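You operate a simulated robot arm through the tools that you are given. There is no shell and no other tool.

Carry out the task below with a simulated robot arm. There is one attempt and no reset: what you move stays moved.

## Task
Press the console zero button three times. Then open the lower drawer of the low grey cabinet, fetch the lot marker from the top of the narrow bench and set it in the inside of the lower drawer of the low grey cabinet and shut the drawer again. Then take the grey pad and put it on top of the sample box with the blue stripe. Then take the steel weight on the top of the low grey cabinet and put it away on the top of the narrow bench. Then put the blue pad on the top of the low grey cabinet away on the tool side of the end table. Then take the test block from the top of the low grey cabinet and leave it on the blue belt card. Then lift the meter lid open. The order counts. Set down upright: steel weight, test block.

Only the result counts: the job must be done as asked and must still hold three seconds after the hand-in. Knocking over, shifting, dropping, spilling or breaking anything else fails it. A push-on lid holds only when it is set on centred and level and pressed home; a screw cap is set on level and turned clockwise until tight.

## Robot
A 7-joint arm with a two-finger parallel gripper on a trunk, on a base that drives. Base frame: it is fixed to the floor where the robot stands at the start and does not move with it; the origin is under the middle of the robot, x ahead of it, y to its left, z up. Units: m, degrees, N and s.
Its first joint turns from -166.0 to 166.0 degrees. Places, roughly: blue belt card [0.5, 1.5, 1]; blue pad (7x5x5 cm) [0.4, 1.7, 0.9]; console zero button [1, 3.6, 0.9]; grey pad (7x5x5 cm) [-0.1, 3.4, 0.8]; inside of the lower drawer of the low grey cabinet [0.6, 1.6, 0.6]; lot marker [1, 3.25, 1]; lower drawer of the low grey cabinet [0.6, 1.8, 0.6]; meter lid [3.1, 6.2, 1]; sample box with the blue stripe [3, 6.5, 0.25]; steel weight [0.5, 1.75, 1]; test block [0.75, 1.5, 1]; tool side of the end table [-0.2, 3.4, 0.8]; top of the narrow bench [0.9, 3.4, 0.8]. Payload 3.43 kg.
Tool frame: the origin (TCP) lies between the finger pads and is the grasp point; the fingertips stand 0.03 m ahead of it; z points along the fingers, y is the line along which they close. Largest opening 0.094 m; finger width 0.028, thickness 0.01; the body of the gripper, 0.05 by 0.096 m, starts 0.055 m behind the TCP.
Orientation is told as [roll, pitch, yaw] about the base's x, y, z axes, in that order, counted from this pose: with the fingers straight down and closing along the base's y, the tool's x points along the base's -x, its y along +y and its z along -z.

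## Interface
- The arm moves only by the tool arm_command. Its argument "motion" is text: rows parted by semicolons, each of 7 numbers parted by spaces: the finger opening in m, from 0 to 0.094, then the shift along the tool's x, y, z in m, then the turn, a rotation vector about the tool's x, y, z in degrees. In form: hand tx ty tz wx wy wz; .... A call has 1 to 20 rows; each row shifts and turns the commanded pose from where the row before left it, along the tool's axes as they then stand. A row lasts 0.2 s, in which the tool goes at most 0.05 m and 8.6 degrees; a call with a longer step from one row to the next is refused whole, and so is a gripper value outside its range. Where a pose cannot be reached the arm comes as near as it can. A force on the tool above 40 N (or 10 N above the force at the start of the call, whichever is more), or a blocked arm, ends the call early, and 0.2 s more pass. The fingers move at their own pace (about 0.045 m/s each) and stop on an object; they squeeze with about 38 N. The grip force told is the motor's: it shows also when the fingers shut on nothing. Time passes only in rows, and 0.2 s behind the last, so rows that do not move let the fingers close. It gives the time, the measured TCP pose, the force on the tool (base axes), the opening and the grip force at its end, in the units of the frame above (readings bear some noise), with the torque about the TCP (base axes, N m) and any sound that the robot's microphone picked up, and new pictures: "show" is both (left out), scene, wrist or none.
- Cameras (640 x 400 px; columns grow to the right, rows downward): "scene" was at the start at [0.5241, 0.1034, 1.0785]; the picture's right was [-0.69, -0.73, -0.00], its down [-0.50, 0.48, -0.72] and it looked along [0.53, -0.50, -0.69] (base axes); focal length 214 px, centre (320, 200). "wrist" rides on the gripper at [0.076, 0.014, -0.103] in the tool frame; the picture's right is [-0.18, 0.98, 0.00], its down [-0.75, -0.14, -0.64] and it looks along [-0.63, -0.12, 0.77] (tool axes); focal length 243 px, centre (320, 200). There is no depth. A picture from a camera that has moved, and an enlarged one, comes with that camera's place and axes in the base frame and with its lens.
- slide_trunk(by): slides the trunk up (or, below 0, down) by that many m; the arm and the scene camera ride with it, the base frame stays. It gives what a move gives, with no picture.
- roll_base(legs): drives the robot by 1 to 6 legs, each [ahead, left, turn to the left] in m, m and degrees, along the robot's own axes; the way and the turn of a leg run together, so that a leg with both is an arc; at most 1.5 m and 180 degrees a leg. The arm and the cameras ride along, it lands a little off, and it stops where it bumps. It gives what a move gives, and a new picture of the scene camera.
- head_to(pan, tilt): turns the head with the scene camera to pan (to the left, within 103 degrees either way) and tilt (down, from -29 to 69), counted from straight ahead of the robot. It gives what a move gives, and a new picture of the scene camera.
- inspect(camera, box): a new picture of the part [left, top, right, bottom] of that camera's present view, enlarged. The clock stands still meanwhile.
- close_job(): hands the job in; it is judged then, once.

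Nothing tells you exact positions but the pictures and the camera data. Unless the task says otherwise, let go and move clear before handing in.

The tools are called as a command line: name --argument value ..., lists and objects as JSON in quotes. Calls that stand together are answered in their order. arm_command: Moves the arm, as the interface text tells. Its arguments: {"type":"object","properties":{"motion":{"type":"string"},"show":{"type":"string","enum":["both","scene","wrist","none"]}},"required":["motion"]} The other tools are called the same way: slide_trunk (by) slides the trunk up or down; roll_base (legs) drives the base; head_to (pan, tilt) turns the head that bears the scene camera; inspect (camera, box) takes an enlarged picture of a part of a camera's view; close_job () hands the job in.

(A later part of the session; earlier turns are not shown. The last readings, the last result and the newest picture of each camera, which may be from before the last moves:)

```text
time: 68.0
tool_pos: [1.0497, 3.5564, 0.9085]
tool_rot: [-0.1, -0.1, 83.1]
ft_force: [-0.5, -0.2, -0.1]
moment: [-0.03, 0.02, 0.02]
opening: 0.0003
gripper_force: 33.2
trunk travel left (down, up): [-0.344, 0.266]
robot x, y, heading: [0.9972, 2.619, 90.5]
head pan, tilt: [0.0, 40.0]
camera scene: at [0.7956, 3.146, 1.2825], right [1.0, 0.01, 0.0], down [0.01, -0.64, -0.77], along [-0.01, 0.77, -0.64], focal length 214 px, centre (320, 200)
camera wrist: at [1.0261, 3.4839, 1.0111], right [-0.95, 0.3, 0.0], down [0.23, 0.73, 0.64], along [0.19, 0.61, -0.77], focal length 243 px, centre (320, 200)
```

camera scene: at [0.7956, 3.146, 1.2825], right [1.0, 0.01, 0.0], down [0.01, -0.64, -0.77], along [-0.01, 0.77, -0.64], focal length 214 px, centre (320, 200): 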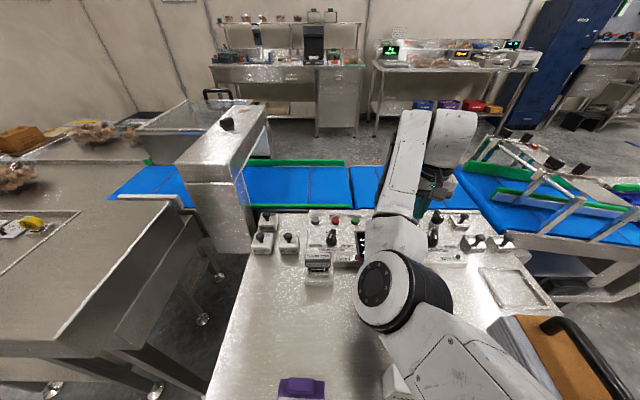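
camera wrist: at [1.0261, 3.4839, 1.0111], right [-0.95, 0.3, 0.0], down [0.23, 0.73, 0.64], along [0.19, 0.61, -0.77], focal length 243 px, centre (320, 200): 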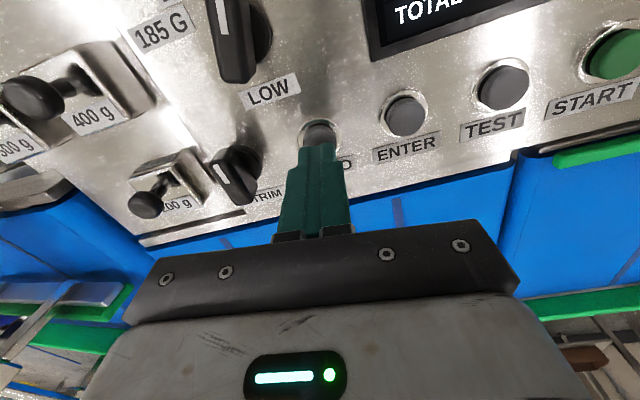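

inspect --camera "scene" --box '[320, 240, 520, 400]'

head_to --pan -20 --tilt 60

```text
2.50 times, centred on (420, 320) of scene
camera zoom: at [0.7956, 3.146, 1.2825], right [1.0, 0.01, 0.0], down [0.01, -0.64, -0.77], along [-0.01, 0.77, -0.64], focal length 536 px, centre (70, -100)
```

zoom: 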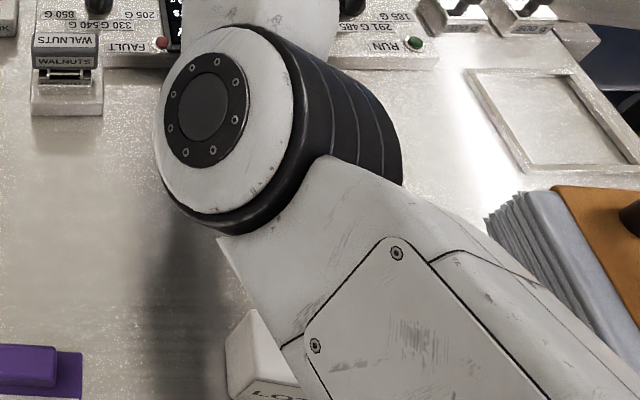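

```text
time: 68.8
tool_pos: [1.0495, 3.5574, 0.9077]
tool_rot: [0.0, 0.1, 83.1]
ft_force: [0.1, -0.2, 0.7]
moment: [-0.02, 0.0, 0.0]
opening: 0.0
gripper_force: 32.8
trunk travel left (down, up): [-0.344, 0.266]
robot x, y, heading: [0.9983, 2.6218, 90.8]
head pan, tilt: [-20.0, 60.0]
camera scene: at [0.8185, 3.1239, 1.2558], right [0.94, -0.33, 0.0], down [-0.29, -0.82, -0.5], along [0.17, 0.47, -0.87], focal length 214 px, centre (320, 200)
```

scene: 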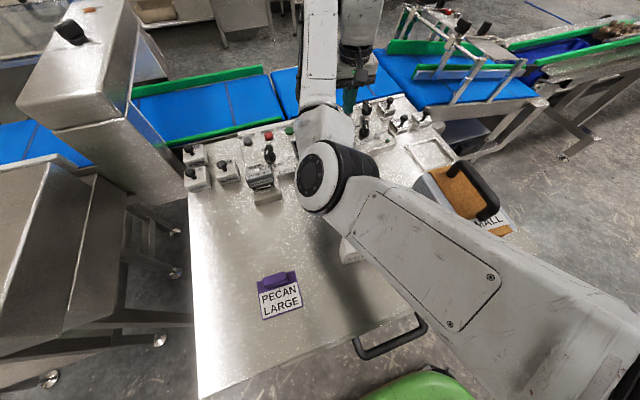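

The elbow is at z≈1.01, still above the lot block; a couple more centimeters is fine. Press slowly now.

arm_command --motion "0 0 0 0.003 0 0 0; 0 0 0 0.003 0 0 0; 0 0 0 0.003 0 0 0; 0 0 0 0.002 0 0 0" --show "wrist"

```text
time: 69.8
tool_pos: [1.0508, 3.5565, 0.898]
tool_rot: [-0.1, -0.1, 83.1]
ft_force: [-1.7, 0.9, 4.9]
moment: [-0.04, 0.08, -0.03]
opening: 0.0
gripper_force: 32.9
trunk travel left (down, up): [-0.344, 0.266]
robot x, y, heading: [0.9947, 2.6156, 90.8]
head pan, tilt: [-20.0, 60.0]
heard: click
camera wrist: at [1.027, 3.4836, 1.0007], right [-0.95, 0.3, 0.0], down [0.23, 0.73, 0.64], along [0.2, 0.61, -0.77], focal length 243 px, centre (320, 200)
```

wrist: 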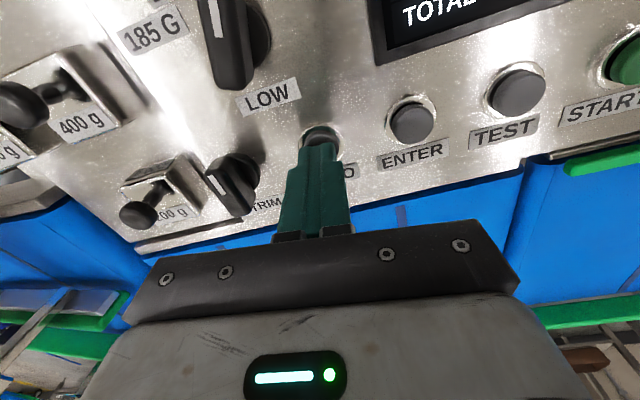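

A click — first press. Release upward, then press twice more.

arm_command --motion "0 0 0 -0.006 0 0 0; 0 0 0 -0.008 0 0 0; 0 0 0 0 0 0 0; 0 0 0 0 0 0 0" --show "none"

arm_command --motion "0 0 0 0.005 0 0 0; 0 0 0 0.003 0 0 0; 0 0 0 0.003 0 0 0; 0 0 0 0.003 0 0 0" --show "none"

arm_command --motion "0 0 0 -0.006 0 0 0; 0 0 0 -0.008 0 0 0; 0 0 0 0 0 0 0; 0 0 0 0 0 0 0" --show "wrist"

```text
time: 70.8
tool_pos: [1.0508, 3.5559, 0.9121]
tool_rot: [0.0, 0.0, 83.1]
ft_force: [0.9, 0.9, -1.4]
moment: [0.01, -0.02, -0.01]
opening: 0.0
gripper_force: 32.9
trunk travel left (down, up): [-0.344, 0.266]
robot x, y, heading: [1.0007, 2.6207, 90.9]
head pan, tilt: [-20.0, 60.0]
```

```text
time: 71.8
tool_pos: [1.0518, 3.5566, 0.8987]
tool_rot: [-0.1, -0.1, 83.1]
ft_force: [0.1, -0.1, 3.6]
moment: [-0.01, 0.05, 0.0]
opening: 0.0
gripper_force: 32.9
trunk travel left (down, up): [-0.344, 0.266]
robot x, y, heading: [1.0004, 2.6201, 90.8]
head pan, tilt: [-20.0, 60.0]
heard: click
```

```text
time: 72.8
tool_pos: [1.0519, 3.5558, 0.9125]
tool_rot: [-0.1, 0.0, 83.1]
ft_force: [0.6, -0.4, -0.1]
moment: [-0.02, -0.01, 0.05]
opening: 0.0002
gripper_force: 32.9
trunk travel left (down, up): [-0.344, 0.266]
robot x, y, heading: [0.9959, 2.6203, 90.7]
head pan, tilt: [-20.0, 60.0]
camera wrist: at [1.027, 3.4832, 1.0148], right [-0.95, 0.3, 0.0], down [0.23, 0.73, 0.64], along [0.19, 0.61, -0.77], focal length 243 px, centre (320, 200)
```

wrist: 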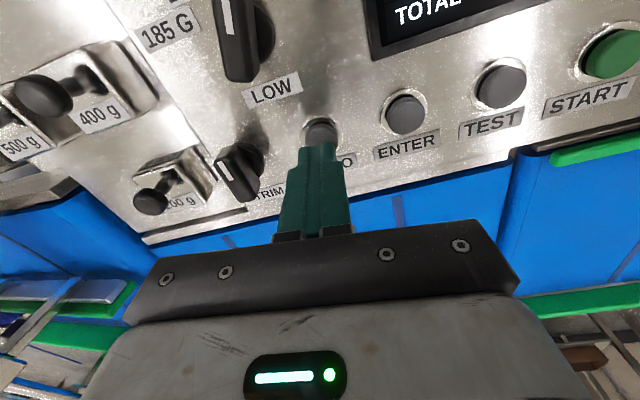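

Second click. Now the third press.

arm_command --motion "0 0 0 0.005 0 0 0; 0 0 0 0.003 0 0 0; 0 0 0 0.003 0 0 0; 0 0 0 0.003 0 0 0" --show "none"

arm_command --motion "0 0 0 -0.006 0 0 0; 0 0 0 -0.008 0 0 0; 0 0 0 -0.04 0 0 0; 0 0 0 -0.04 0 0 0; 0 0 0 -0.04 0 0 0; 0 0 0 -0.04 0 0 0" --show "both"

```text
time: 73.8
tool_pos: [1.0503, 3.5557, 0.8988]
tool_rot: [-0.2, -0.1, 83.2]
ft_force: [-0.7, 1.6, 5.0]
moment: [0.01, 0.01, 0.02]
opening: 0.0001
gripper_force: 33.1
trunk travel left (down, up): [-0.344, 0.266]
robot x, y, heading: [0.9939, 2.619, 90.5]
head pan, tilt: [-20.0, 60.0]
heard: click
```

```text
time: 75.2
tool_pos: [1.05, 3.5553, 1.0714]
tool_rot: [-0.1, 0.1, 83.1]
ft_force: [0.6, -0.4, 0.3]
moment: [0.0, 0.01, -0.06]
opening: 0.0001
gripper_force: 32.4
trunk travel left (down, up): [-0.344, 0.266]
robot x, y, heading: [0.9978, 2.6219, 90.6]
head pan, tilt: [-20.0, 60.0]
camera scene: at [0.8186, 3.1239, 1.2556], right [0.94, -0.33, 0.0], down [-0.29, -0.82, -0.5], along [0.17, 0.47, -0.87], focal length 214 px, centre (320, 200)
camera wrist: at [1.0269, 3.4832, 1.1758], right [-0.95, 0.3, 0.0], down [0.23, 0.73, 0.64], along [0.19, 0.61, -0.77], focal length 243 px, centre (320, 200)
```

scene: 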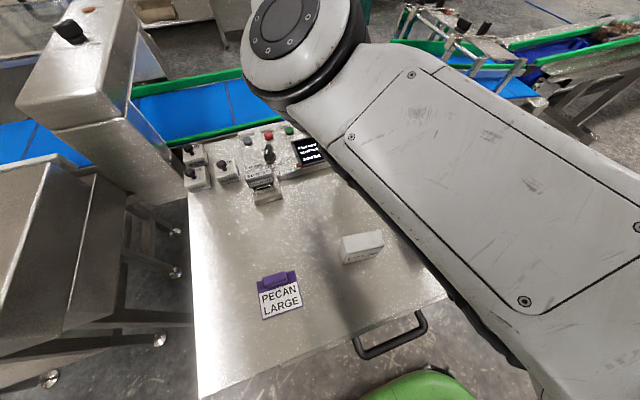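
wrist: 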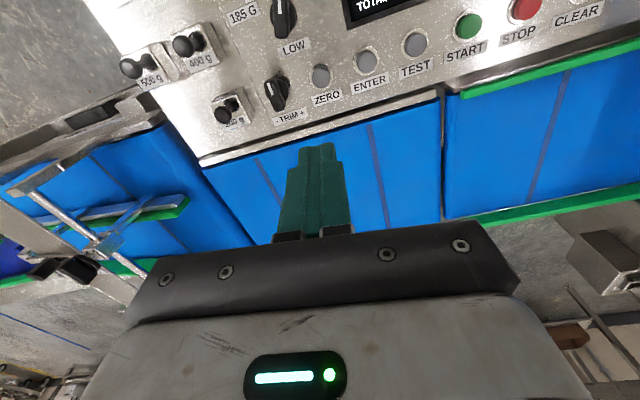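

Three clicks heard. Now I retract the arm and turn around to the cabinet to open the lower drawer.

arm_command --motion "0 0.045 0 -0.012 0 0 0; 0 0.045 0 -0.012 0 0 0; 0 0.045 0 -0.012 0 0 0; 0 0.045 0 -0.012 0 0 0; 0 0.045 0 -0.012 0 0 0; 0 0.045 0 -0.012 0 0 0; 0 0.045 0 -0.012 0 0 0; 0 0.045 0 -0.012 0 0 0" --show "both"

```text
time: 76.9
tool_pos: [1.0585, 3.2361, 1.1521]
tool_rot: [-1.2, 0.5, 73.8]
ft_force: [0.2, -0.9, 0.1]
moment: [-0.03, 0.02, -0.02]
opening: 0.0001
gripper_force: 33.2
trunk travel left (down, up): [-0.344, 0.266]
robot x, y, heading: [0.9951, 2.6196, 90.8]
head pan, tilt: [-20.0, 60.0]
stopped in row 8: the arm was blocked; the commanded pose is now the measured one
camera scene: at [0.8187, 3.124, 1.2556], right [0.94, -0.33, 0.0], down [-0.29, -0.82, -0.5], along [0.17, 0.47, -0.87], focal length 214 px, centre (320, 200)
camera wrist: at [1.0222, 3.1691, 1.255], right [-0.89, 0.45, -0.02], down [0.34, 0.69, 0.64], along [0.3, 0.56, -0.77], focal length 243 px, centre (320, 200)
```

scene: 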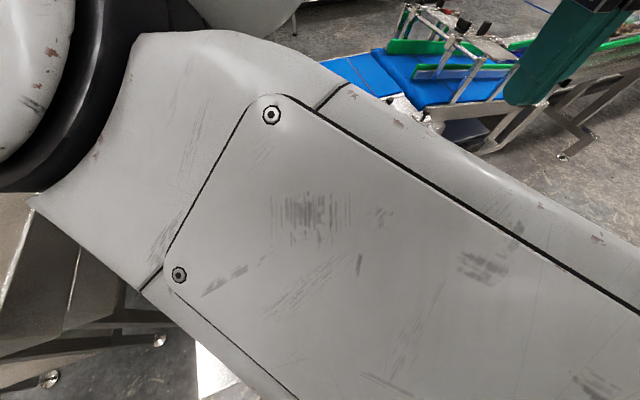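
wrist: 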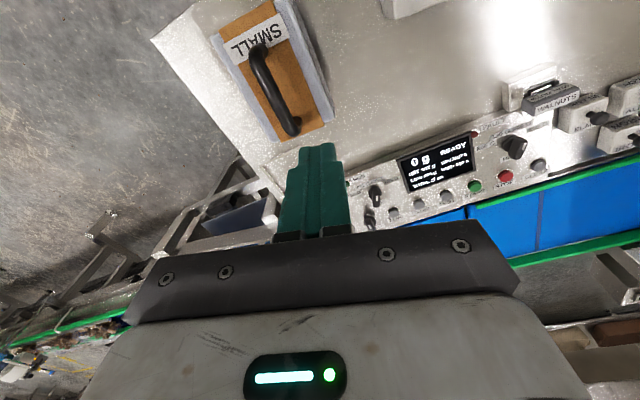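

The upper arm is close to the head, hence the block. Radius ~0.62 is fine for turning; I'll back off and turn to face the cabinet.

roll_base --legs '[[-0.1, 0, 0], [0, 0, -90], [0, 0, -90]]'

head_to --pan 0 --tilt 35

```text
time: 85.7
tool_pos: [0.9455, 1.9029, 1.1509]
tool_rot: [-1.1, 0.5, -105.4]
ft_force: [-0.3, 0.2, -0.4]
moment: [-0.01, -0.01, -0.03]
opening: 0.0
gripper_force: 32.7
trunk travel left (down, up): [-0.344, 0.266]
robot x, y, heading: [1.0018, 2.5205, -88.6]
head pan, tilt: [-20.0, 60.0]
camera scene: at [1.1814, 2.0205, 1.2557], right [-0.95, 0.32, 0.0], down [0.28, 0.82, -0.5], along [-0.16, -0.47, -0.87], focal length 214 px, centre (320, 200)
```

scene: 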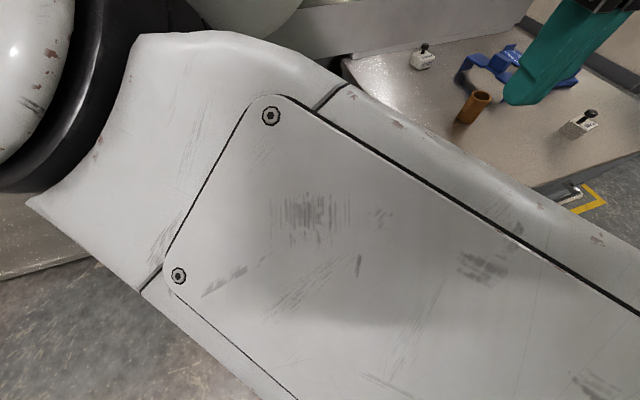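

```text
time: 86.6
tool_pos: [0.9453, 1.9031, 1.1531]
tool_rot: [-1.3, 0.5, -105.5]
ft_force: [0.9, 0.4, -0.3]
moment: [0.01, -0.02, -0.03]
opening: 0.0001
gripper_force: 33.6
trunk travel left (down, up): [-0.344, 0.266]
robot x, y, heading: [0.9957, 2.5226, -88.7]
head pan, tilt: [0.0, 35.0]
camera scene: at [1.2048, 1.9956, 1.29], right [-1.0, -0.02, 0.0], down [-0.01, 0.57, -0.82], along [0.02, -0.82, -0.57], focal length 214 px, centre (320, 200)
```

scene: 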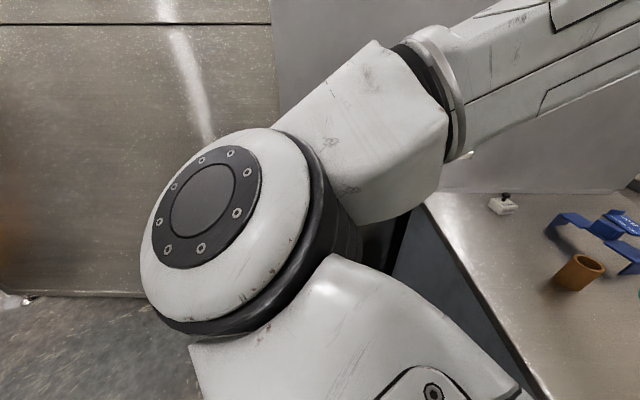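

Cabinet top is visible with small blocks and blue items. For pulling the drawer, I'll stand left of the cabinet facing +x so the wrist has room; drive there.

roll_base --legs '[[0, -1.1, 0], [0, 0, 88]]'

head_to --pan -60 --tilt 40

```text
time: 96.0
tool_pos: [0.504, 2.4135, 1.1516]
tool_rot: [-1.2, 0.5, -17.8]
ft_force: [-0.3, 0.8, 0.3]
moment: [0.0, 0.02, 0.02]
opening: 0.0
gripper_force: 32.8
trunk travel left (down, up): [-0.344, 0.266]
robot x, y, heading: [-0.113, 2.4887, -1.0]
head pan, tilt: [0.0, 35.0]
camera scene: at [0.4233, 2.6794, 1.29], right [-0.02, -1.0, 0.0], down [-0.57, 0.01, -0.82], along [0.82, -0.02, -0.57], focal length 214 px, centre (320, 200)
```

scene: 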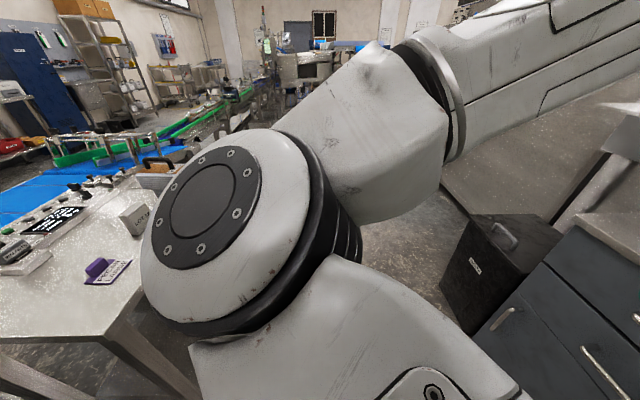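

```text
time: 97.3
tool_pos: [0.5043, 2.4133, 1.1502]
tool_rot: [-1.2, 0.5, -18.0]
ft_force: [-0.6, 0.0, -0.4]
moment: [0.02, 0.0, -0.01]
opening: 0.0002
gripper_force: 32.9
trunk travel left (down, up): [-0.344, 0.266]
robot x, y, heading: [-0.1075, 2.4943, -1.1]
head pan, tilt: [-60.0, 40.0]
camera scene: at [0.3763, 2.6067, 1.2825], right [-0.88, -0.48, 0.0], down [-0.31, 0.56, -0.77], along [0.37, -0.67, -0.64], focal length 214 px, centre (320, 200)
```

scene: 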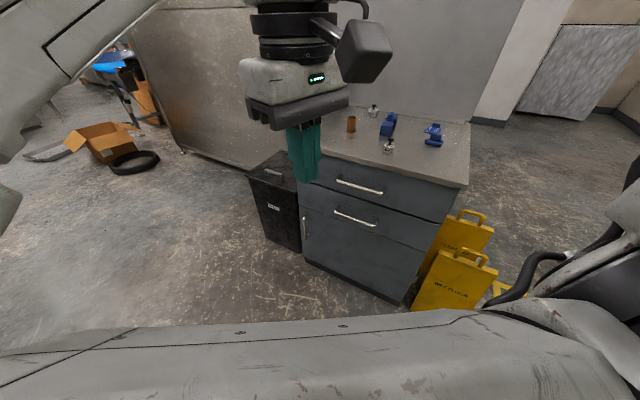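

inspect --camera "scene" --box '[290, 80, 482, 200]'

inspect --camera "scene" --box '[290, 150, 450, 250]'

```text
3.33 times, centred on (386, 140) of scene
camera zoom: at [0.3763, 2.6067, 1.2825], right [-0.88, -0.48, 0.0], down [-0.31, 0.56, -0.77], along [0.37, -0.67, -0.64], focal length 715 px, centre (100, 400)
```

zoom: 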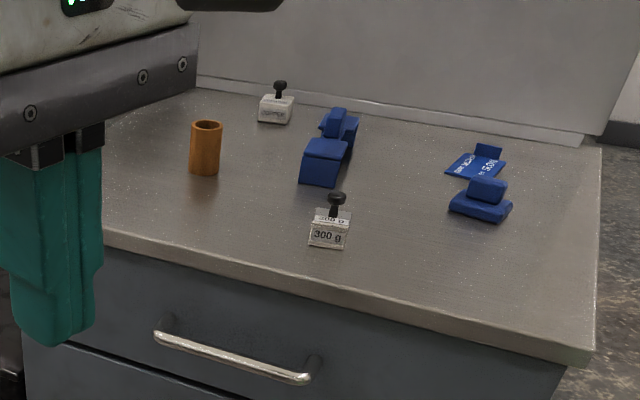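

```text
4.00 times, centred on (370, 200) of scene
camera zoom: at [0.3763, 2.6067, 1.2825], right [-0.88, -0.48, 0.0], down [-0.31, 0.56, -0.77], along [0.37, -0.67, -0.64], focal length 858 px, centre (120, 200)
```

zoom: 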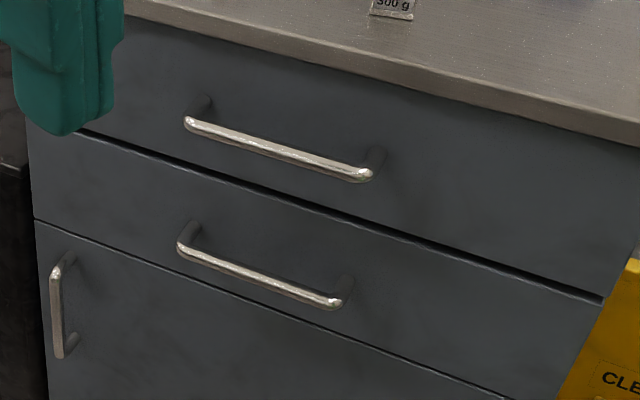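

The items on the cabinet: 300 g weight, blue pad, blue card, white test block, orange cup, blue arch. I lower the trunk and bring the hand in front of the lower drawer.

slide_trunk --by -0.3

arm_command --motion "0.06 -0.0237 -0.0378 0 0 0 0; 0.06 -0.0237 -0.0378 0 0 0 0; 0.06 -0.0237 -0.0378 0 0 0 0; 0.06 -0.0237 -0.0378 0 0 0 0; 0.06 -0.0237 -0.0378 0 0 0 0; 0.06 -0.0237 -0.0378 0 0 0 0; 0.06 0 0 0 0 0 -6; 0.06 0 0 0 0 0 -6; 0.06 0 0 0 0 0 -6" --show "scene"

```text
time: 100.3
tool_pos: [0.5022, 2.4124, 0.8514]
tool_rot: [-1.1, 0.5, -17.9]
ft_force: [0.3, 0.5, 0.0]
moment: [0.03, 0.01, 0.01]
opening: 0.0
gripper_force: 33.1
trunk travel left (down, up): [-0.044, 0.566]
robot x, y, heading: [-0.1112, 2.4961, -1.0]
head pan, tilt: [-60.0, 40.0]
```

```text
time: 102.3
tool_pos: [0.5695, 2.1541, 0.8548]
tool_rot: [-1.0, 0.7, 0.2]
ft_force: [0.1, 0.4, -0.5]
moment: [0.02, 0.0, -0.01]
opening: 0.06
gripper_force: 0.1
trunk travel left (down, up): [-0.044, 0.566]
robot x, y, heading: [-0.1101, 2.4949, -1.4]
head pan, tilt: [-60.0, 40.0]
camera scene: at [0.3763, 2.6065, 0.9825], right [-0.88, -0.48, 0.0], down [-0.31, 0.56, -0.77], along [0.37, -0.67, -0.64], focal length 214 px, centre (320, 200)
```

scene: 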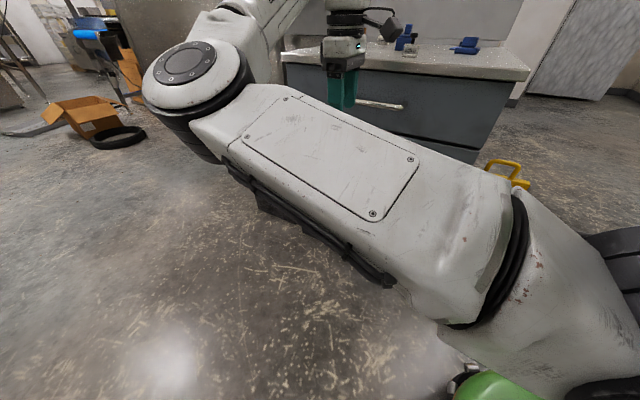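

arm_command --motion "0.06 0 0 0 8 0 0; 0.06 0 0 0 8 0 0; 0.06 0 0 0 8 0 0; 0.06 0 0 0 8 0 0; 0.06 0 0 0 8 0 0; 0.06 0 0 0 8 0 0; 0.06 0 0 0 8 0 0" --show "both"

```text
time: 103.9
tool_pos: [0.5708, 2.154, 0.8554]
tool_rot: [-57.2, 0.7, 0.1]
ft_force: [-1.0, -0.9, 0.4]
moment: [0.01, 0.01, -0.01]
opening: 0.06
gripper_force: 0.1
trunk travel left (down, up): [-0.044, 0.566]
robot x, y, heading: [-0.1069, 2.4904, -0.9]
head pan, tilt: [-60.0, 40.0]
camera scene: at [0.3762, 2.6066, 0.9826], right [-0.88, -0.48, 0.0], down [-0.31, 0.56, -0.77], along [0.37, -0.67, -0.64], focal length 214 px, centre (320, 200)
camera wrist: at [0.4943, 2.2486, 0.9008], right [0.17, 0.53, -0.83], down [0.76, 0.46, 0.46], along [0.63, -0.71, -0.33], focal length 243 px, centre (320, 200)
```

scene: 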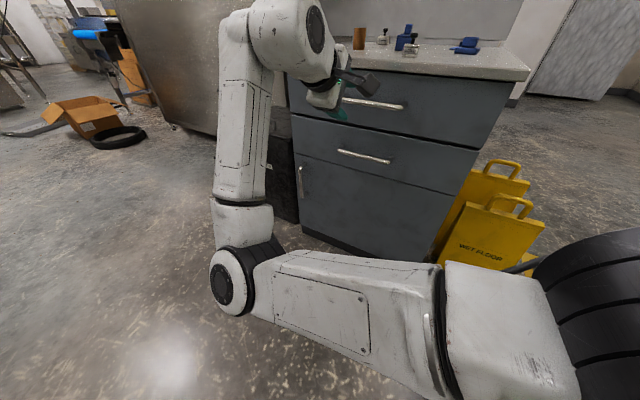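
wrist: 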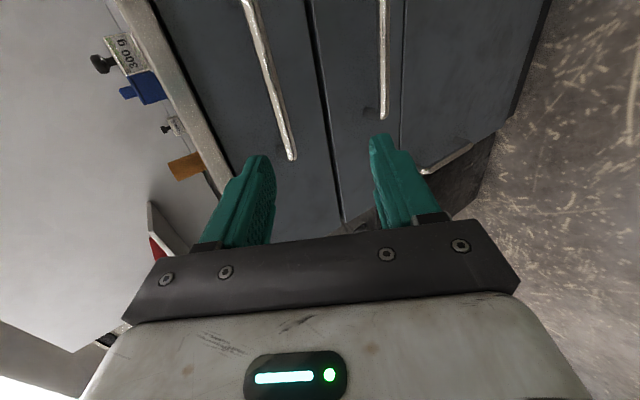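

arm_command --motion "0.06 0 0 0 8 0 0; 0.06 0 0 0 8 0 0; 0.06 0 0 0 8 0 0; 0.06 0 0 0 8 0 0; 0.06 0 0 0 0.8 0 0; 0.06 0 0.04 0 0 0 0; 0.06 0 0.04 0 0 0 0; 0.06 0 0.04 0 0 0 0; 0.06 0 0.04 0 0 0 0; 0.06 0 0.04 0 0 0 0; 0.06 0 0.033 0 0 0 0" --show "both"

```text
time: 106.3
tool_pos: [0.567, 2.1542, 0.621]
tool_rot: [-89.9, 0.9, 0.1]
ft_force: [0.1, -0.4, 0.4]
moment: [0.03, 0.01, -0.01]
opening: 0.0602
gripper_force: 0.0
trunk travel left (down, up): [-0.044, 0.566]
robot x, y, heading: [-0.1099, 2.497, -1.4]
head pan, tilt: [-60.0, 40.0]
camera scene: at [0.3762, 2.6066, 0.9826], right [-0.88, -0.48, 0.0], down [-0.31, 0.56, -0.77], along [0.37, -0.67, -0.64], focal length 214 px, centre (320, 200)
camera wrist: at [0.4898, 2.2578, 0.6083], right [0.17, 0.0, -0.99], down [0.75, 0.64, 0.13], along [0.63, -0.77, 0.11], focal length 243 px, centre (320, 200)
```

scene: 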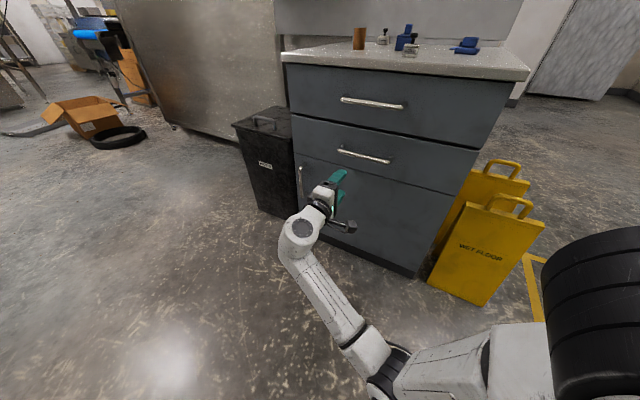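
wrist: 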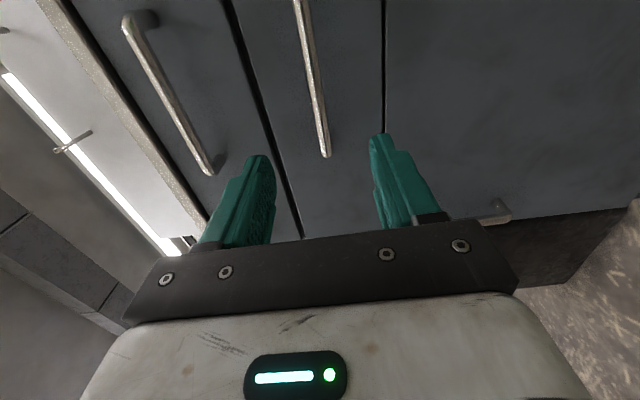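

The lower handle lies between the finger lines (z≈0.63). I advance toward it.

arm_command --motion "0.06 0 -0.009 0.03 0 0 0; 0.06 0 0 0.04 0 0 0; 0.06 0 0 0.04 0 0 0; 0.06 0 0 0.04 0 0 0; 0.06 0 0 0.02 0 0 0; 0.06 0 0 0.015 0 0 0" --show "both"

```text
time: 107.7
tool_pos: [0.5666, 1.9699, 0.6312]
tool_rot: [-89.9, 0.9, 0.1]
ft_force: [-0.3, 0.2, -0.5]
moment: [-0.02, 0.0, 0.01]
opening: 0.06
gripper_force: 0.1
trunk travel left (down, up): [-0.044, 0.566]
robot x, y, heading: [-0.1075, 2.4944, -1.3]
head pan, tilt: [-60.0, 40.0]
camera scene: at [0.3762, 2.6066, 0.9825], right [-0.88, -0.48, 0.0], down [-0.31, 0.56, -0.77], along [0.37, -0.67, -0.64], focal length 214 px, centre (320, 200)
camera wrist: at [0.4906, 2.0732, 0.6184], right [0.17, 0.0, -0.99], down [0.76, 0.64, 0.13], along [0.63, -0.77, 0.11], focal length 243 px, centre (320, 200)
```

scene: 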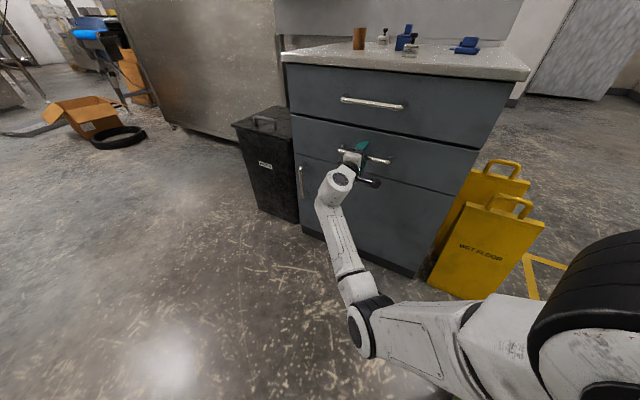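
wrist: 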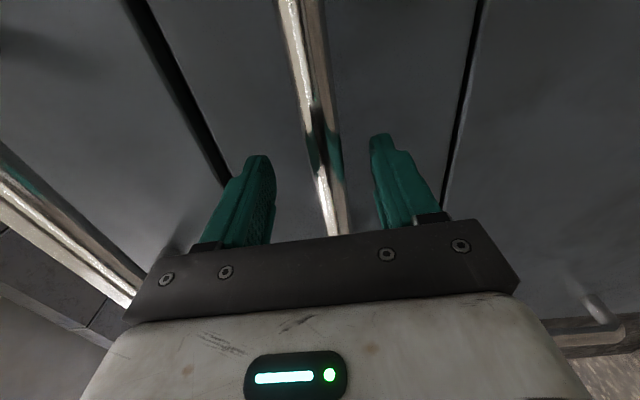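

The bar is between the fingers at TCP depth. Close on it.

arm_command --motion "0.0 0 0 0 0 0 0; 0.0 0 0 0 0 0 0; 0.0 0 0 0 0 0 0; 0.0 0 0 0 0 0 0" --show "wrist"

```text
time: 108.7
tool_pos: [0.5676, 1.9701, 0.6256]
tool_rot: [-89.3, 1.1, -0.1]
ft_force: [-3.6, 13.6, -35.8]
moment: [0.3, -0.93, -0.09]
opening: 0.0186
gripper_force: 42.3
trunk travel left (down, up): [-0.044, 0.566]
robot x, y, heading: [-0.1091, 2.4936, -1.2]
head pan, tilt: [-60.0, 40.0]
camera wrist: at [0.4907, 2.074, 0.6141], right [0.17, 0.01, -0.99], down [0.76, 0.64, 0.14], along [0.63, -0.77, 0.1], focal length 243 px, centre (320, 200)
```

wrist: 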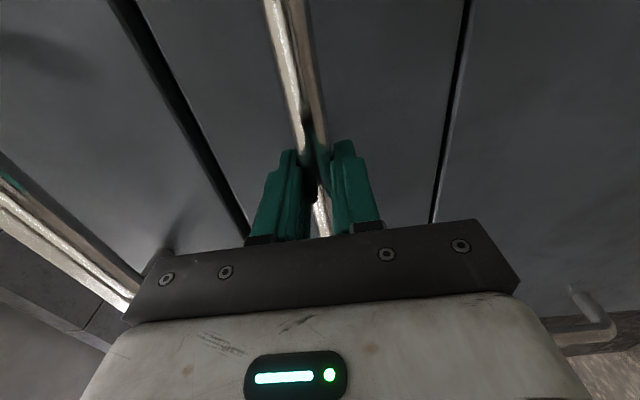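

Gripped, with some vertical load; relieve by lowering the command slightly, then begin pulling.

arm_command --motion "0.0 0 0.004 0 0 0 0; 0.0 0 0.003 0 0 0 0; 0.0 0 0 0 0 0 0" --show "none"

```text
time: 109.5
tool_pos: [0.5668, 1.972, 0.6256]
tool_rot: [-90.1, 0.7, 0.1]
ft_force: [-9.6, 30.0, -11.0]
moment: [0.29, -0.8, -1.18]
opening: 0.0181
gripper_force: 44.2
trunk travel left (down, up): [-0.044, 0.566]
robot x, y, heading: [-0.1098, 2.4918, -1.3]
head pan, tilt: [-60.0, 40.0]
```

arm_command --motion "0.0 0 0 -0.008 0 0 0; 0.0 0 0 -0.01 0 0 0; 0.0 0 0 -0.015 0 0 0; 0.0 0 0 -0.02 0 0 0" --show "none"

```text
time: 110.5
tool_pos: [0.5667, 2.0229, 0.6243]
tool_rot: [-89.9, 0.8, 0.2]
ft_force: [6.0, -1.5, 4.4]
moment: [0.0, -1.39, -0.03]
opening: 0.0181
gripper_force: 44.9
trunk travel left (down, up): [-0.044, 0.566]
robot x, y, heading: [-0.1103, 2.4971, -1.3]
head pan, tilt: [-60.0, 40.0]
```

The drawer is moving. Keep pulling.

arm_command --motion "0.0 0 0 -0.025 0 0 0; 0.0 0 0 -0.025 0 0 0; 0.0 0 0 -0.025 0 0 0; 0.0 0 0 -0.025 0 0 0; 0.0 0 0 -0.025 0 0 0; 0.0 0 0 -0.025 0 0 0; 0.0 0 0 -0.025 0 0 0; 0.0 0 0 0 0 0 0" --show "scene"

```text
time: 112.3
tool_pos: [0.566, 2.1986, 0.6264]
tool_rot: [-90.0, 0.6, 0.3]
ft_force: [19.0, -1.0, 29.4]
moment: [-0.19, -1.08, -0.17]
opening: 0.0178
gripper_force: 45.2
trunk travel left (down, up): [-0.044, 0.566]
robot x, y, heading: [-0.1123, 2.4916, -1.5]
head pan, tilt: [-60.0, 40.0]
camera scene: at [0.3759, 2.6069, 0.9829], right [-0.88, -0.48, 0.0], down [-0.31, 0.56, -0.77], along [0.37, -0.67, -0.64], focal length 214 px, centre (320, 200)
```

scene: 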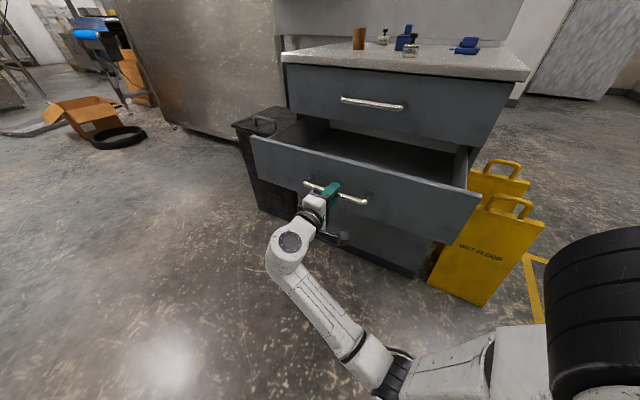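

arm_command --motion "0.0 0.002 -0.002 -0.015 0 0 0; 0.0 0 0 -0.015 0 0 0; 0.0 0 0 -0.015 0 0 0; 0.0 0 0 0 0 0 0" --show "none"

```text
time: 113.3
tool_pos: [0.5658, 2.2424, 0.6252]
tool_rot: [-89.7, 1.0, 0.5]
ft_force: [28.4, -0.8, 1.7]
moment: [-0.09, -1.24, 1.05]
opening: 0.0181
gripper_force: 45.2
trunk travel left (down, up): [-0.044, 0.566]
robot x, y, heading: [-0.1104, 2.4967, -1.2]
head pan, tilt: [-60.0, 40.0]
```

Drawer is open 0.27 m. Release and back off the handle.

arm_command --motion "0.0 -0.003 0 0 0 0 0; 0.06 0 0 0 0 0 0; 0.06 0 0 0 0 0 0; 0.06 0 0 0 0 0 0; 0.06 0 0 -0.02 0 0 0; 0.06 0 0 -0.03 0 0 0; 0.06 0 0 -0.03 0 0 0" --show "both"

```text
time: 114.9
tool_pos: [0.5684, 2.3232, 0.6264]
tool_rot: [-89.7, 0.8, 0.0]
ft_force: [-0.3, -0.7, -0.8]
moment: [0.03, 0.01, 0.02]
opening: 0.0601
gripper_force: 0.1
trunk travel left (down, up): [-0.044, 0.566]
robot x, y, heading: [-0.1064, 2.4949, -1.3]
head pan, tilt: [-60.0, 40.0]
camera scene: at [0.3762, 2.6064, 0.9825], right [-0.88, -0.48, 0.0], down [-0.31, 0.56, -0.77], along [0.37, -0.67, -0.64], focal length 214 px, centre (320, 200)
camera wrist: at [0.4917, 2.4269, 0.6148], right [0.17, 0.0, -0.99], down [0.76, 0.64, 0.13], along [0.63, -0.77, 0.11], focal length 243 px, centre (320, 200)
```

scene: 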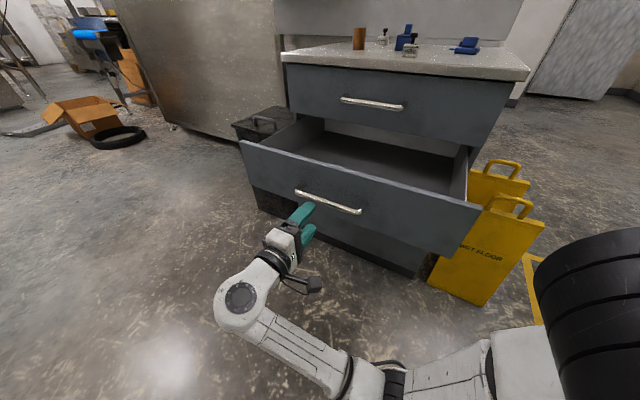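
wrist: 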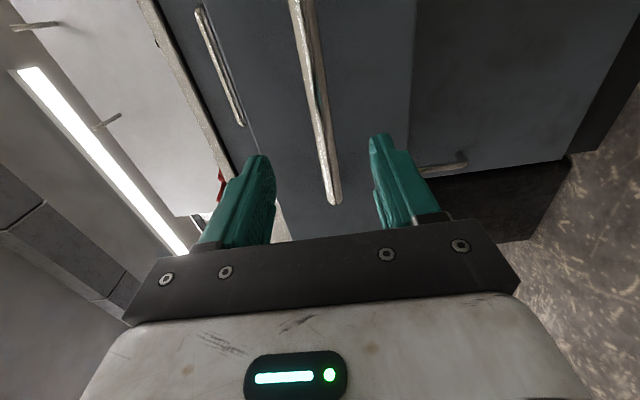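

The drawer stays open. Now lift the hand, point it down again and raise the trunk, then go for the LOT block.

arm_command --motion "0.06 0 -0.04 0 0 0 0; 0.06 0 -0.04 0 0 0 0; 0.06 0 -0.04 0 0 0 0; 0.06 0 -0.04 0 0 0 0; 0.06 0 -0.04 0 0 0 0; 0.06 0 0 0 -8 0 0; 0.06 0 0 0 -8 0 0; 0.06 0 0 0 -8 0 0; 0.06 0 0 0 -8 0 0; 0.06 0 0 0 -8 0 0; 0.06 0 0 0 -8 0 0; 0.06 0 0 0 -8 0 0; 0.06 0 0 0 -8 0 0; 0.06 0 0 0 -8 0 0; 0.06 0 0 0 -8 0 0; 0.06 0 0 0 -8 0 0; 0.06 0 0 0 -1.7 0 0" --show "scene"

slide_trunk --by 0.35

```text
time: 118.5
tool_pos: [0.5705, 2.3228, 0.8263]
tool_rot: [0.0, 1.0, 0.1]
ft_force: [-0.7, 0.3, -0.2]
moment: [0.0, 0.0, 0.0]
opening: 0.0601
gripper_force: 0.2
trunk travel left (down, up): [-0.044, 0.566]
robot x, y, heading: [-0.1074, 2.4922, -1.3]
head pan, tilt: [-60.0, 40.0]
camera scene: at [0.3762, 2.6067, 0.9825], right [-0.88, -0.48, 0.0], down [-0.31, 0.56, -0.77], along [0.37, -0.67, -0.64], focal length 214 px, centre (320, 200)
```

scene: 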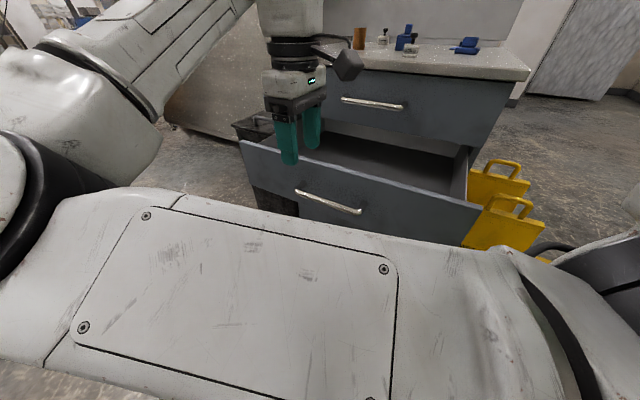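

```text
time: 121.9
tool_pos: [0.5721, 2.3225, 1.1769]
tool_rot: [-0.2, 1.0, 0.1]
ft_force: [0.1, 0.2, -0.4]
moment: [0.01, 0.0, -0.03]
opening: 0.0599
gripper_force: 0.0
trunk travel left (down, up): [-0.394, 0.216]
robot x, y, heading: [-0.1076, 2.495, -1.0]
head pan, tilt: [-60.0, 40.0]
```

roll_base --legs '[[0.4, 0.23, 0], [0, 0, 40]]'

head_to --pan -10 --tilt 45

```text
time: 126.5
tool_pos: [0.9261, 3.0168, 1.1759]
tool_rot: [-0.1, 1.0, 40.0]
ft_force: [0.0, 0.4, 0.5]
moment: [-0.02, 0.04, 0.02]
opening: 0.0599
gripper_force: 0.0
trunk travel left (down, up): [-0.394, 0.216]
robot x, y, heading: [0.2968, 2.7109, 38.6]
head pan, tilt: [-60.0, 40.0]
camera scene: at [0.5951, 3.1108, 1.3325], right [-0.36, -0.93, 0.0], down [-0.6, 0.23, -0.77], along [0.71, -0.28, -0.64], focal length 214 px, centre (320, 200)
```

scene: 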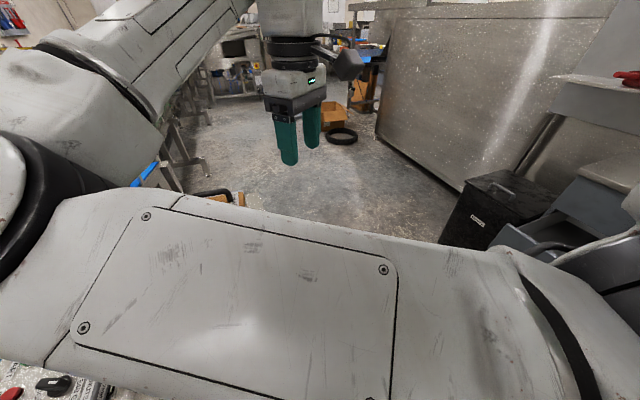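

```text
time: 127.7
tool_pos: [0.9259, 3.0158, 1.1766]
tool_rot: [-0.1, 0.8, 40.1]
ft_force: [-0.2, 1.0, 0.9]
moment: [0.02, 0.0, -0.03]
opening: 0.0602
gripper_force: 0.1
trunk travel left (down, up): [-0.394, 0.216]
robot x, y, heading: [0.2938, 2.7093, 39.0]
head pan, tilt: [-10.0, 45.0]
camera scene: at [0.5872, 3.1806, 1.3252], right [0.48, -0.88, 0.0], down [-0.62, -0.34, -0.71], along [0.62, 0.34, -0.71], focal length 214 px, centre (320, 200)
```

scene: 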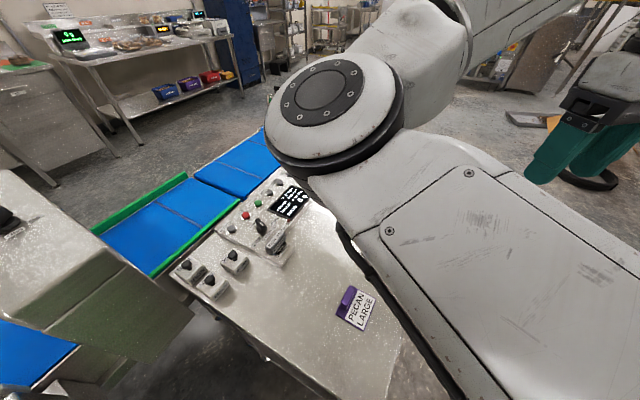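

arm_command --motion "0.09 -0.0273 0.0325 0 0 0 0; 0.09 -0.0273 0.0325 0 0 0 0; 0.09 -0.0273 0.0325 0 0 0 0; 0.09 -0.0273 0.0325 0 0 0 0" --show "both"

```text
time: 128.7
tool_pos: [0.926, 3.186, 1.1716]
tool_rot: [-0.2, 0.9, 39.9]
ft_force: [0.7, 0.7, -0.2]
moment: [0.02, 0.0, 0.02]
opening: 0.0901
gripper_force: 0.0
trunk travel left (down, up): [-0.394, 0.216]
robot x, y, heading: [0.2932, 2.7107, 38.7]
head pan, tilt: [-10.0, 45.0]
camera scene: at [0.5873, 3.1805, 1.3252], right [0.48, -0.88, 0.0], down [-0.62, -0.34, -0.71], along [0.62, 0.34, -0.71], focal length 214 px, centre (320, 200)
camera wrist: at [0.86, 3.1496, 1.2766], right [-0.49, 0.87, 0.0], down [0.68, 0.38, 0.63], along [0.55, 0.31, -0.78], focal length 243 px, centre (320, 200)
```

scene: 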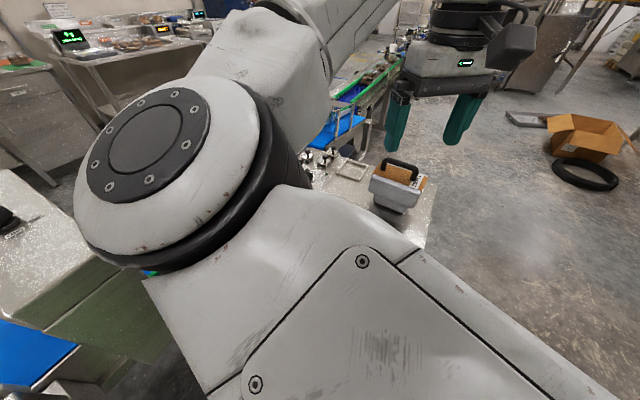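
wrist: 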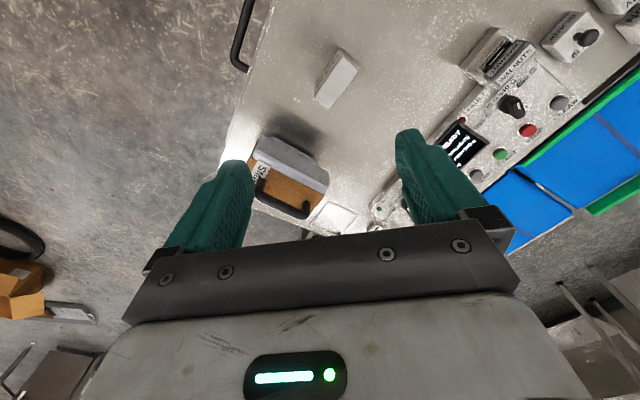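

inspect --camera "wrist" --box '[280, 20, 408, 100]'

```text
5.00 times, centred on (344, 60) of wrist
camera zoom: at [0.86, 3.1496, 1.2766], right [-0.49, 0.87, 0.0], down [0.68, 0.38, 0.63], along [0.55, 0.31, -0.78], focal length 1213 px, centre (200, 900)
```

zoom: 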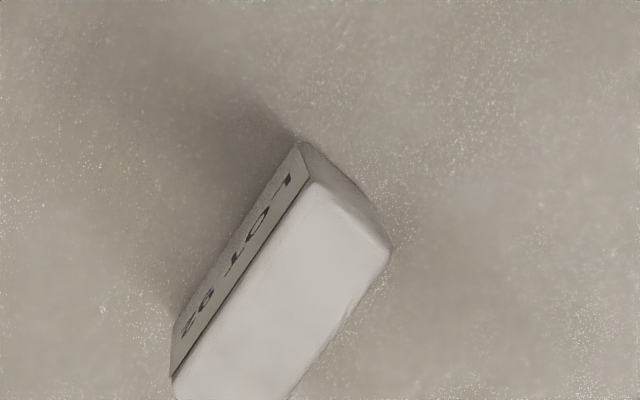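

LOT block: center ≈(0.9225, 3.2105), top z≈0.913, rotated about -6.5°, 3 cm deep. I turn the hand to close along its depth and descend above it.

arm_command --motion "0.08 0 0 0 0 0 7.75; 0.08 0 0 0 0 0 7.75; 0.08 0 0 0 0 0 7.75; 0.08 0 0 0 0 0 7.75; 0.08 0 0 0 0 0 7.75; 0.08 0 0 0 0 0 7.75; 0.08 0.0063 0.0239 0 0 0 0; 0.08 0 0 0.0425 0 0 0; 0.08 0 0 0.0425 0 0 0; 0.08 0 0 0.0425 0 0 0; 0.08 0 0 0.0425 0 0 0; 0.08 0 0 0 0 0 0" --show "both"

```text
time: 131.3
tool_pos: [0.9193, 3.2094, 1.003]
tool_rot: [-0.7, 0.6, -6.6]
ft_force: [0.4, 0.1, 0.2]
moment: [-0.02, 0.03, 0.04]
opening: 0.0798
gripper_force: 0.0
trunk travel left (down, up): [-0.394, 0.216]
robot x, y, heading: [0.2944, 2.714, 38.9]
head pan, tilt: [-10.0, 45.0]
camera scene: at [0.5872, 3.1808, 1.3252], right [0.48, -0.88, 0.0], down [-0.62, -0.34, -0.71], along [0.62, 0.34, -0.71], focal length 214 px, centre (320, 200)
camera wrist: at [0.8465, 3.2339, 1.1058], right [0.29, 0.96, -0.01], down [0.74, -0.22, 0.64], along [0.61, -0.2, -0.77], focal length 243 px, centre (320, 200)
```

scene: 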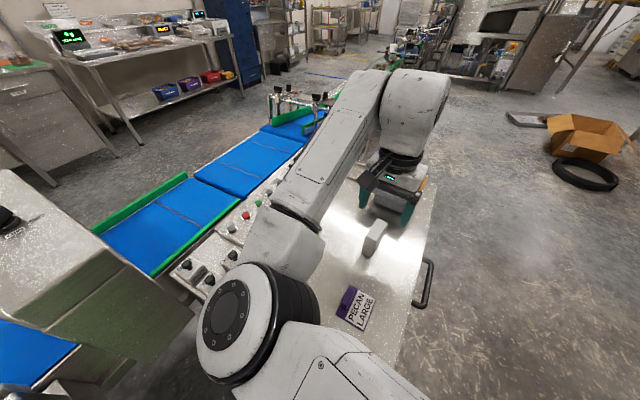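
wrist: 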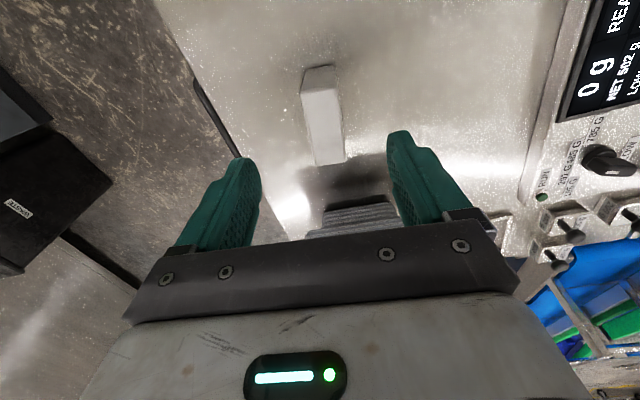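

head_to --pan 25 --tilt 60

head_to --pan -40 --tilt 60

```text
time: 132.3
tool_pos: [0.9196, 3.2089, 1.0037]
tool_rot: [-0.7, 0.6, -6.6]
ft_force: [0.3, 0.0, -0.4]
moment: [0.0, -0.01, -0.01]
opening: 0.0799
gripper_force: 0.2
trunk travel left (down, up): [-0.394, 0.216]
robot x, y, heading: [0.291, 2.7142, 38.7]
head pan, tilt: [25.0, 60.0]
camera scene: at [0.5453, 3.2014, 1.3057], right [0.9, -0.44, 0.0], down [-0.38, -0.78, -0.5], along [0.22, 0.45, -0.87], focal length 214 px, centre (320, 200)
```

scene: 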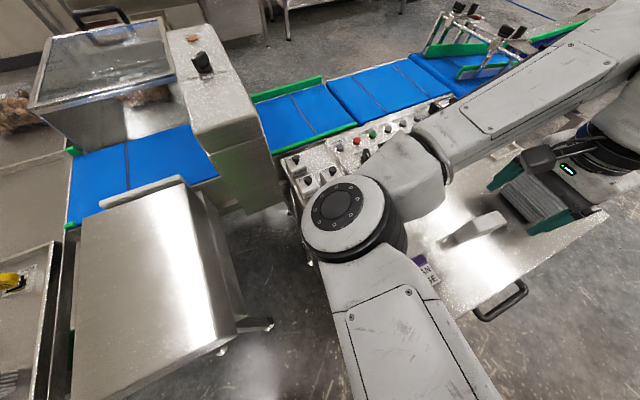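

```text
time: 133.7
tool_pos: [0.9197, 3.2085, 1.002]
tool_rot: [-0.7, 0.4, -6.6]
ft_force: [-0.2, 0.0, 0.9]
moment: [-0.01, 0.0, -0.04]
opening: 0.0801
gripper_force: 0.1
trunk travel left (down, up): [-0.394, 0.216]
robot x, y, heading: [0.2949, 2.7114, 38.7]
head pan, tilt: [-40.0, 60.0]
camera scene: at [0.5824, 3.1402, 1.3057], right [-0.02, -1.0, 0.0], down [-0.87, 0.02, -0.5], along [0.5, -0.01, -0.87], focal length 214 px, centre (320, 200)
```

scene: 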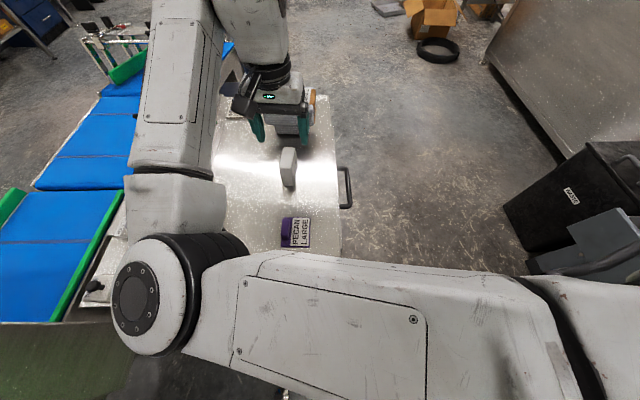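

The elbow is at z≈1.13, safely high. Descend onto the LOT block and grip.

arm_command --motion "0.08 -0.008 0.001 0.03 0 0 0; 0.08 0 0 0.03 0 0 0; 0.08 0 0 0.03 0 0 0; 0.08 0 0 0.02 0 0 0; 0.08 0 0 0.012 0 0 0; 0.08 0 0 0 0 0 0" --show "wrist"

```text
time: 135.1
tool_pos: [0.9303, 3.2089, 0.8816]
tool_rot: [-0.6, 0.5, -6.5]
ft_force: [0.7, 0.0, 0.0]
moment: [0.0, 0.03, -0.02]
opening: 0.0801
gripper_force: 0.0
trunk travel left (down, up): [-0.394, 0.216]
robot x, y, heading: [0.2927, 2.7126, 38.8]
head pan, tilt: [-40.0, 60.0]
camera wrist: at [0.8559, 3.2331, 0.986], right [0.29, 0.96, -0.01], down [0.74, -0.22, 0.64], along [0.61, -0.2, -0.77], focal length 243 px, centre (320, 200)
```

wrist: 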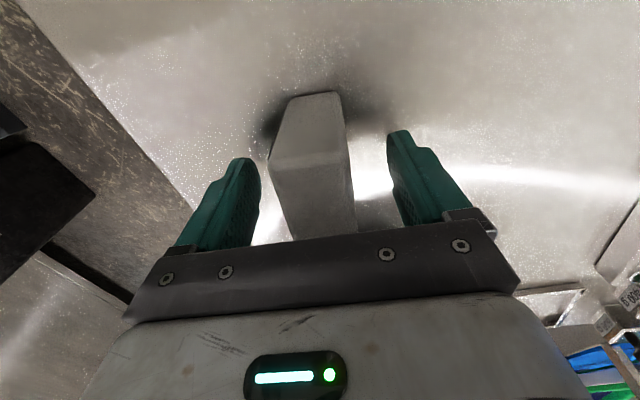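

arm_command --motion "0.08 0 -0.005 0 0 0 0; 0.0 0 0 0 0 0 0; 0.0 0 0 0 0 0 0; 0.0 0 0 0 0 0 0; 0.0 0 0 0 0 0 0; 0.0 0 0 0 0 0 0" --show "wrist"

```text
time: 136.4
tool_pos: [0.9282, 3.2035, 0.8819]
tool_rot: [-0.7, 0.5, -6.5]
ft_force: [0.2, -0.7, 1.8]
moment: [0.08, 0.0, 0.0]
opening: 0.0337
gripper_force: 37.6
trunk travel left (down, up): [-0.394, 0.216]
robot x, y, heading: [0.2918, 2.7115, 38.7]
head pan, tilt: [-40.0, 60.0]
camera wrist: at [0.855, 3.2279, 0.986], right [0.29, 0.96, -0.01], down [0.74, -0.22, 0.64], along [0.61, -0.2, -0.77], focal length 243 px, centre (320, 200)
```

wrist: 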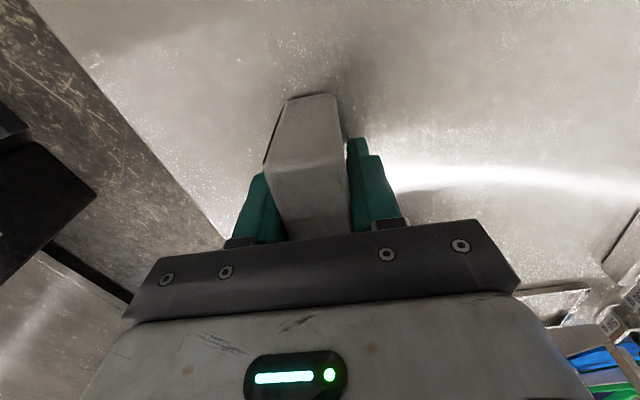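

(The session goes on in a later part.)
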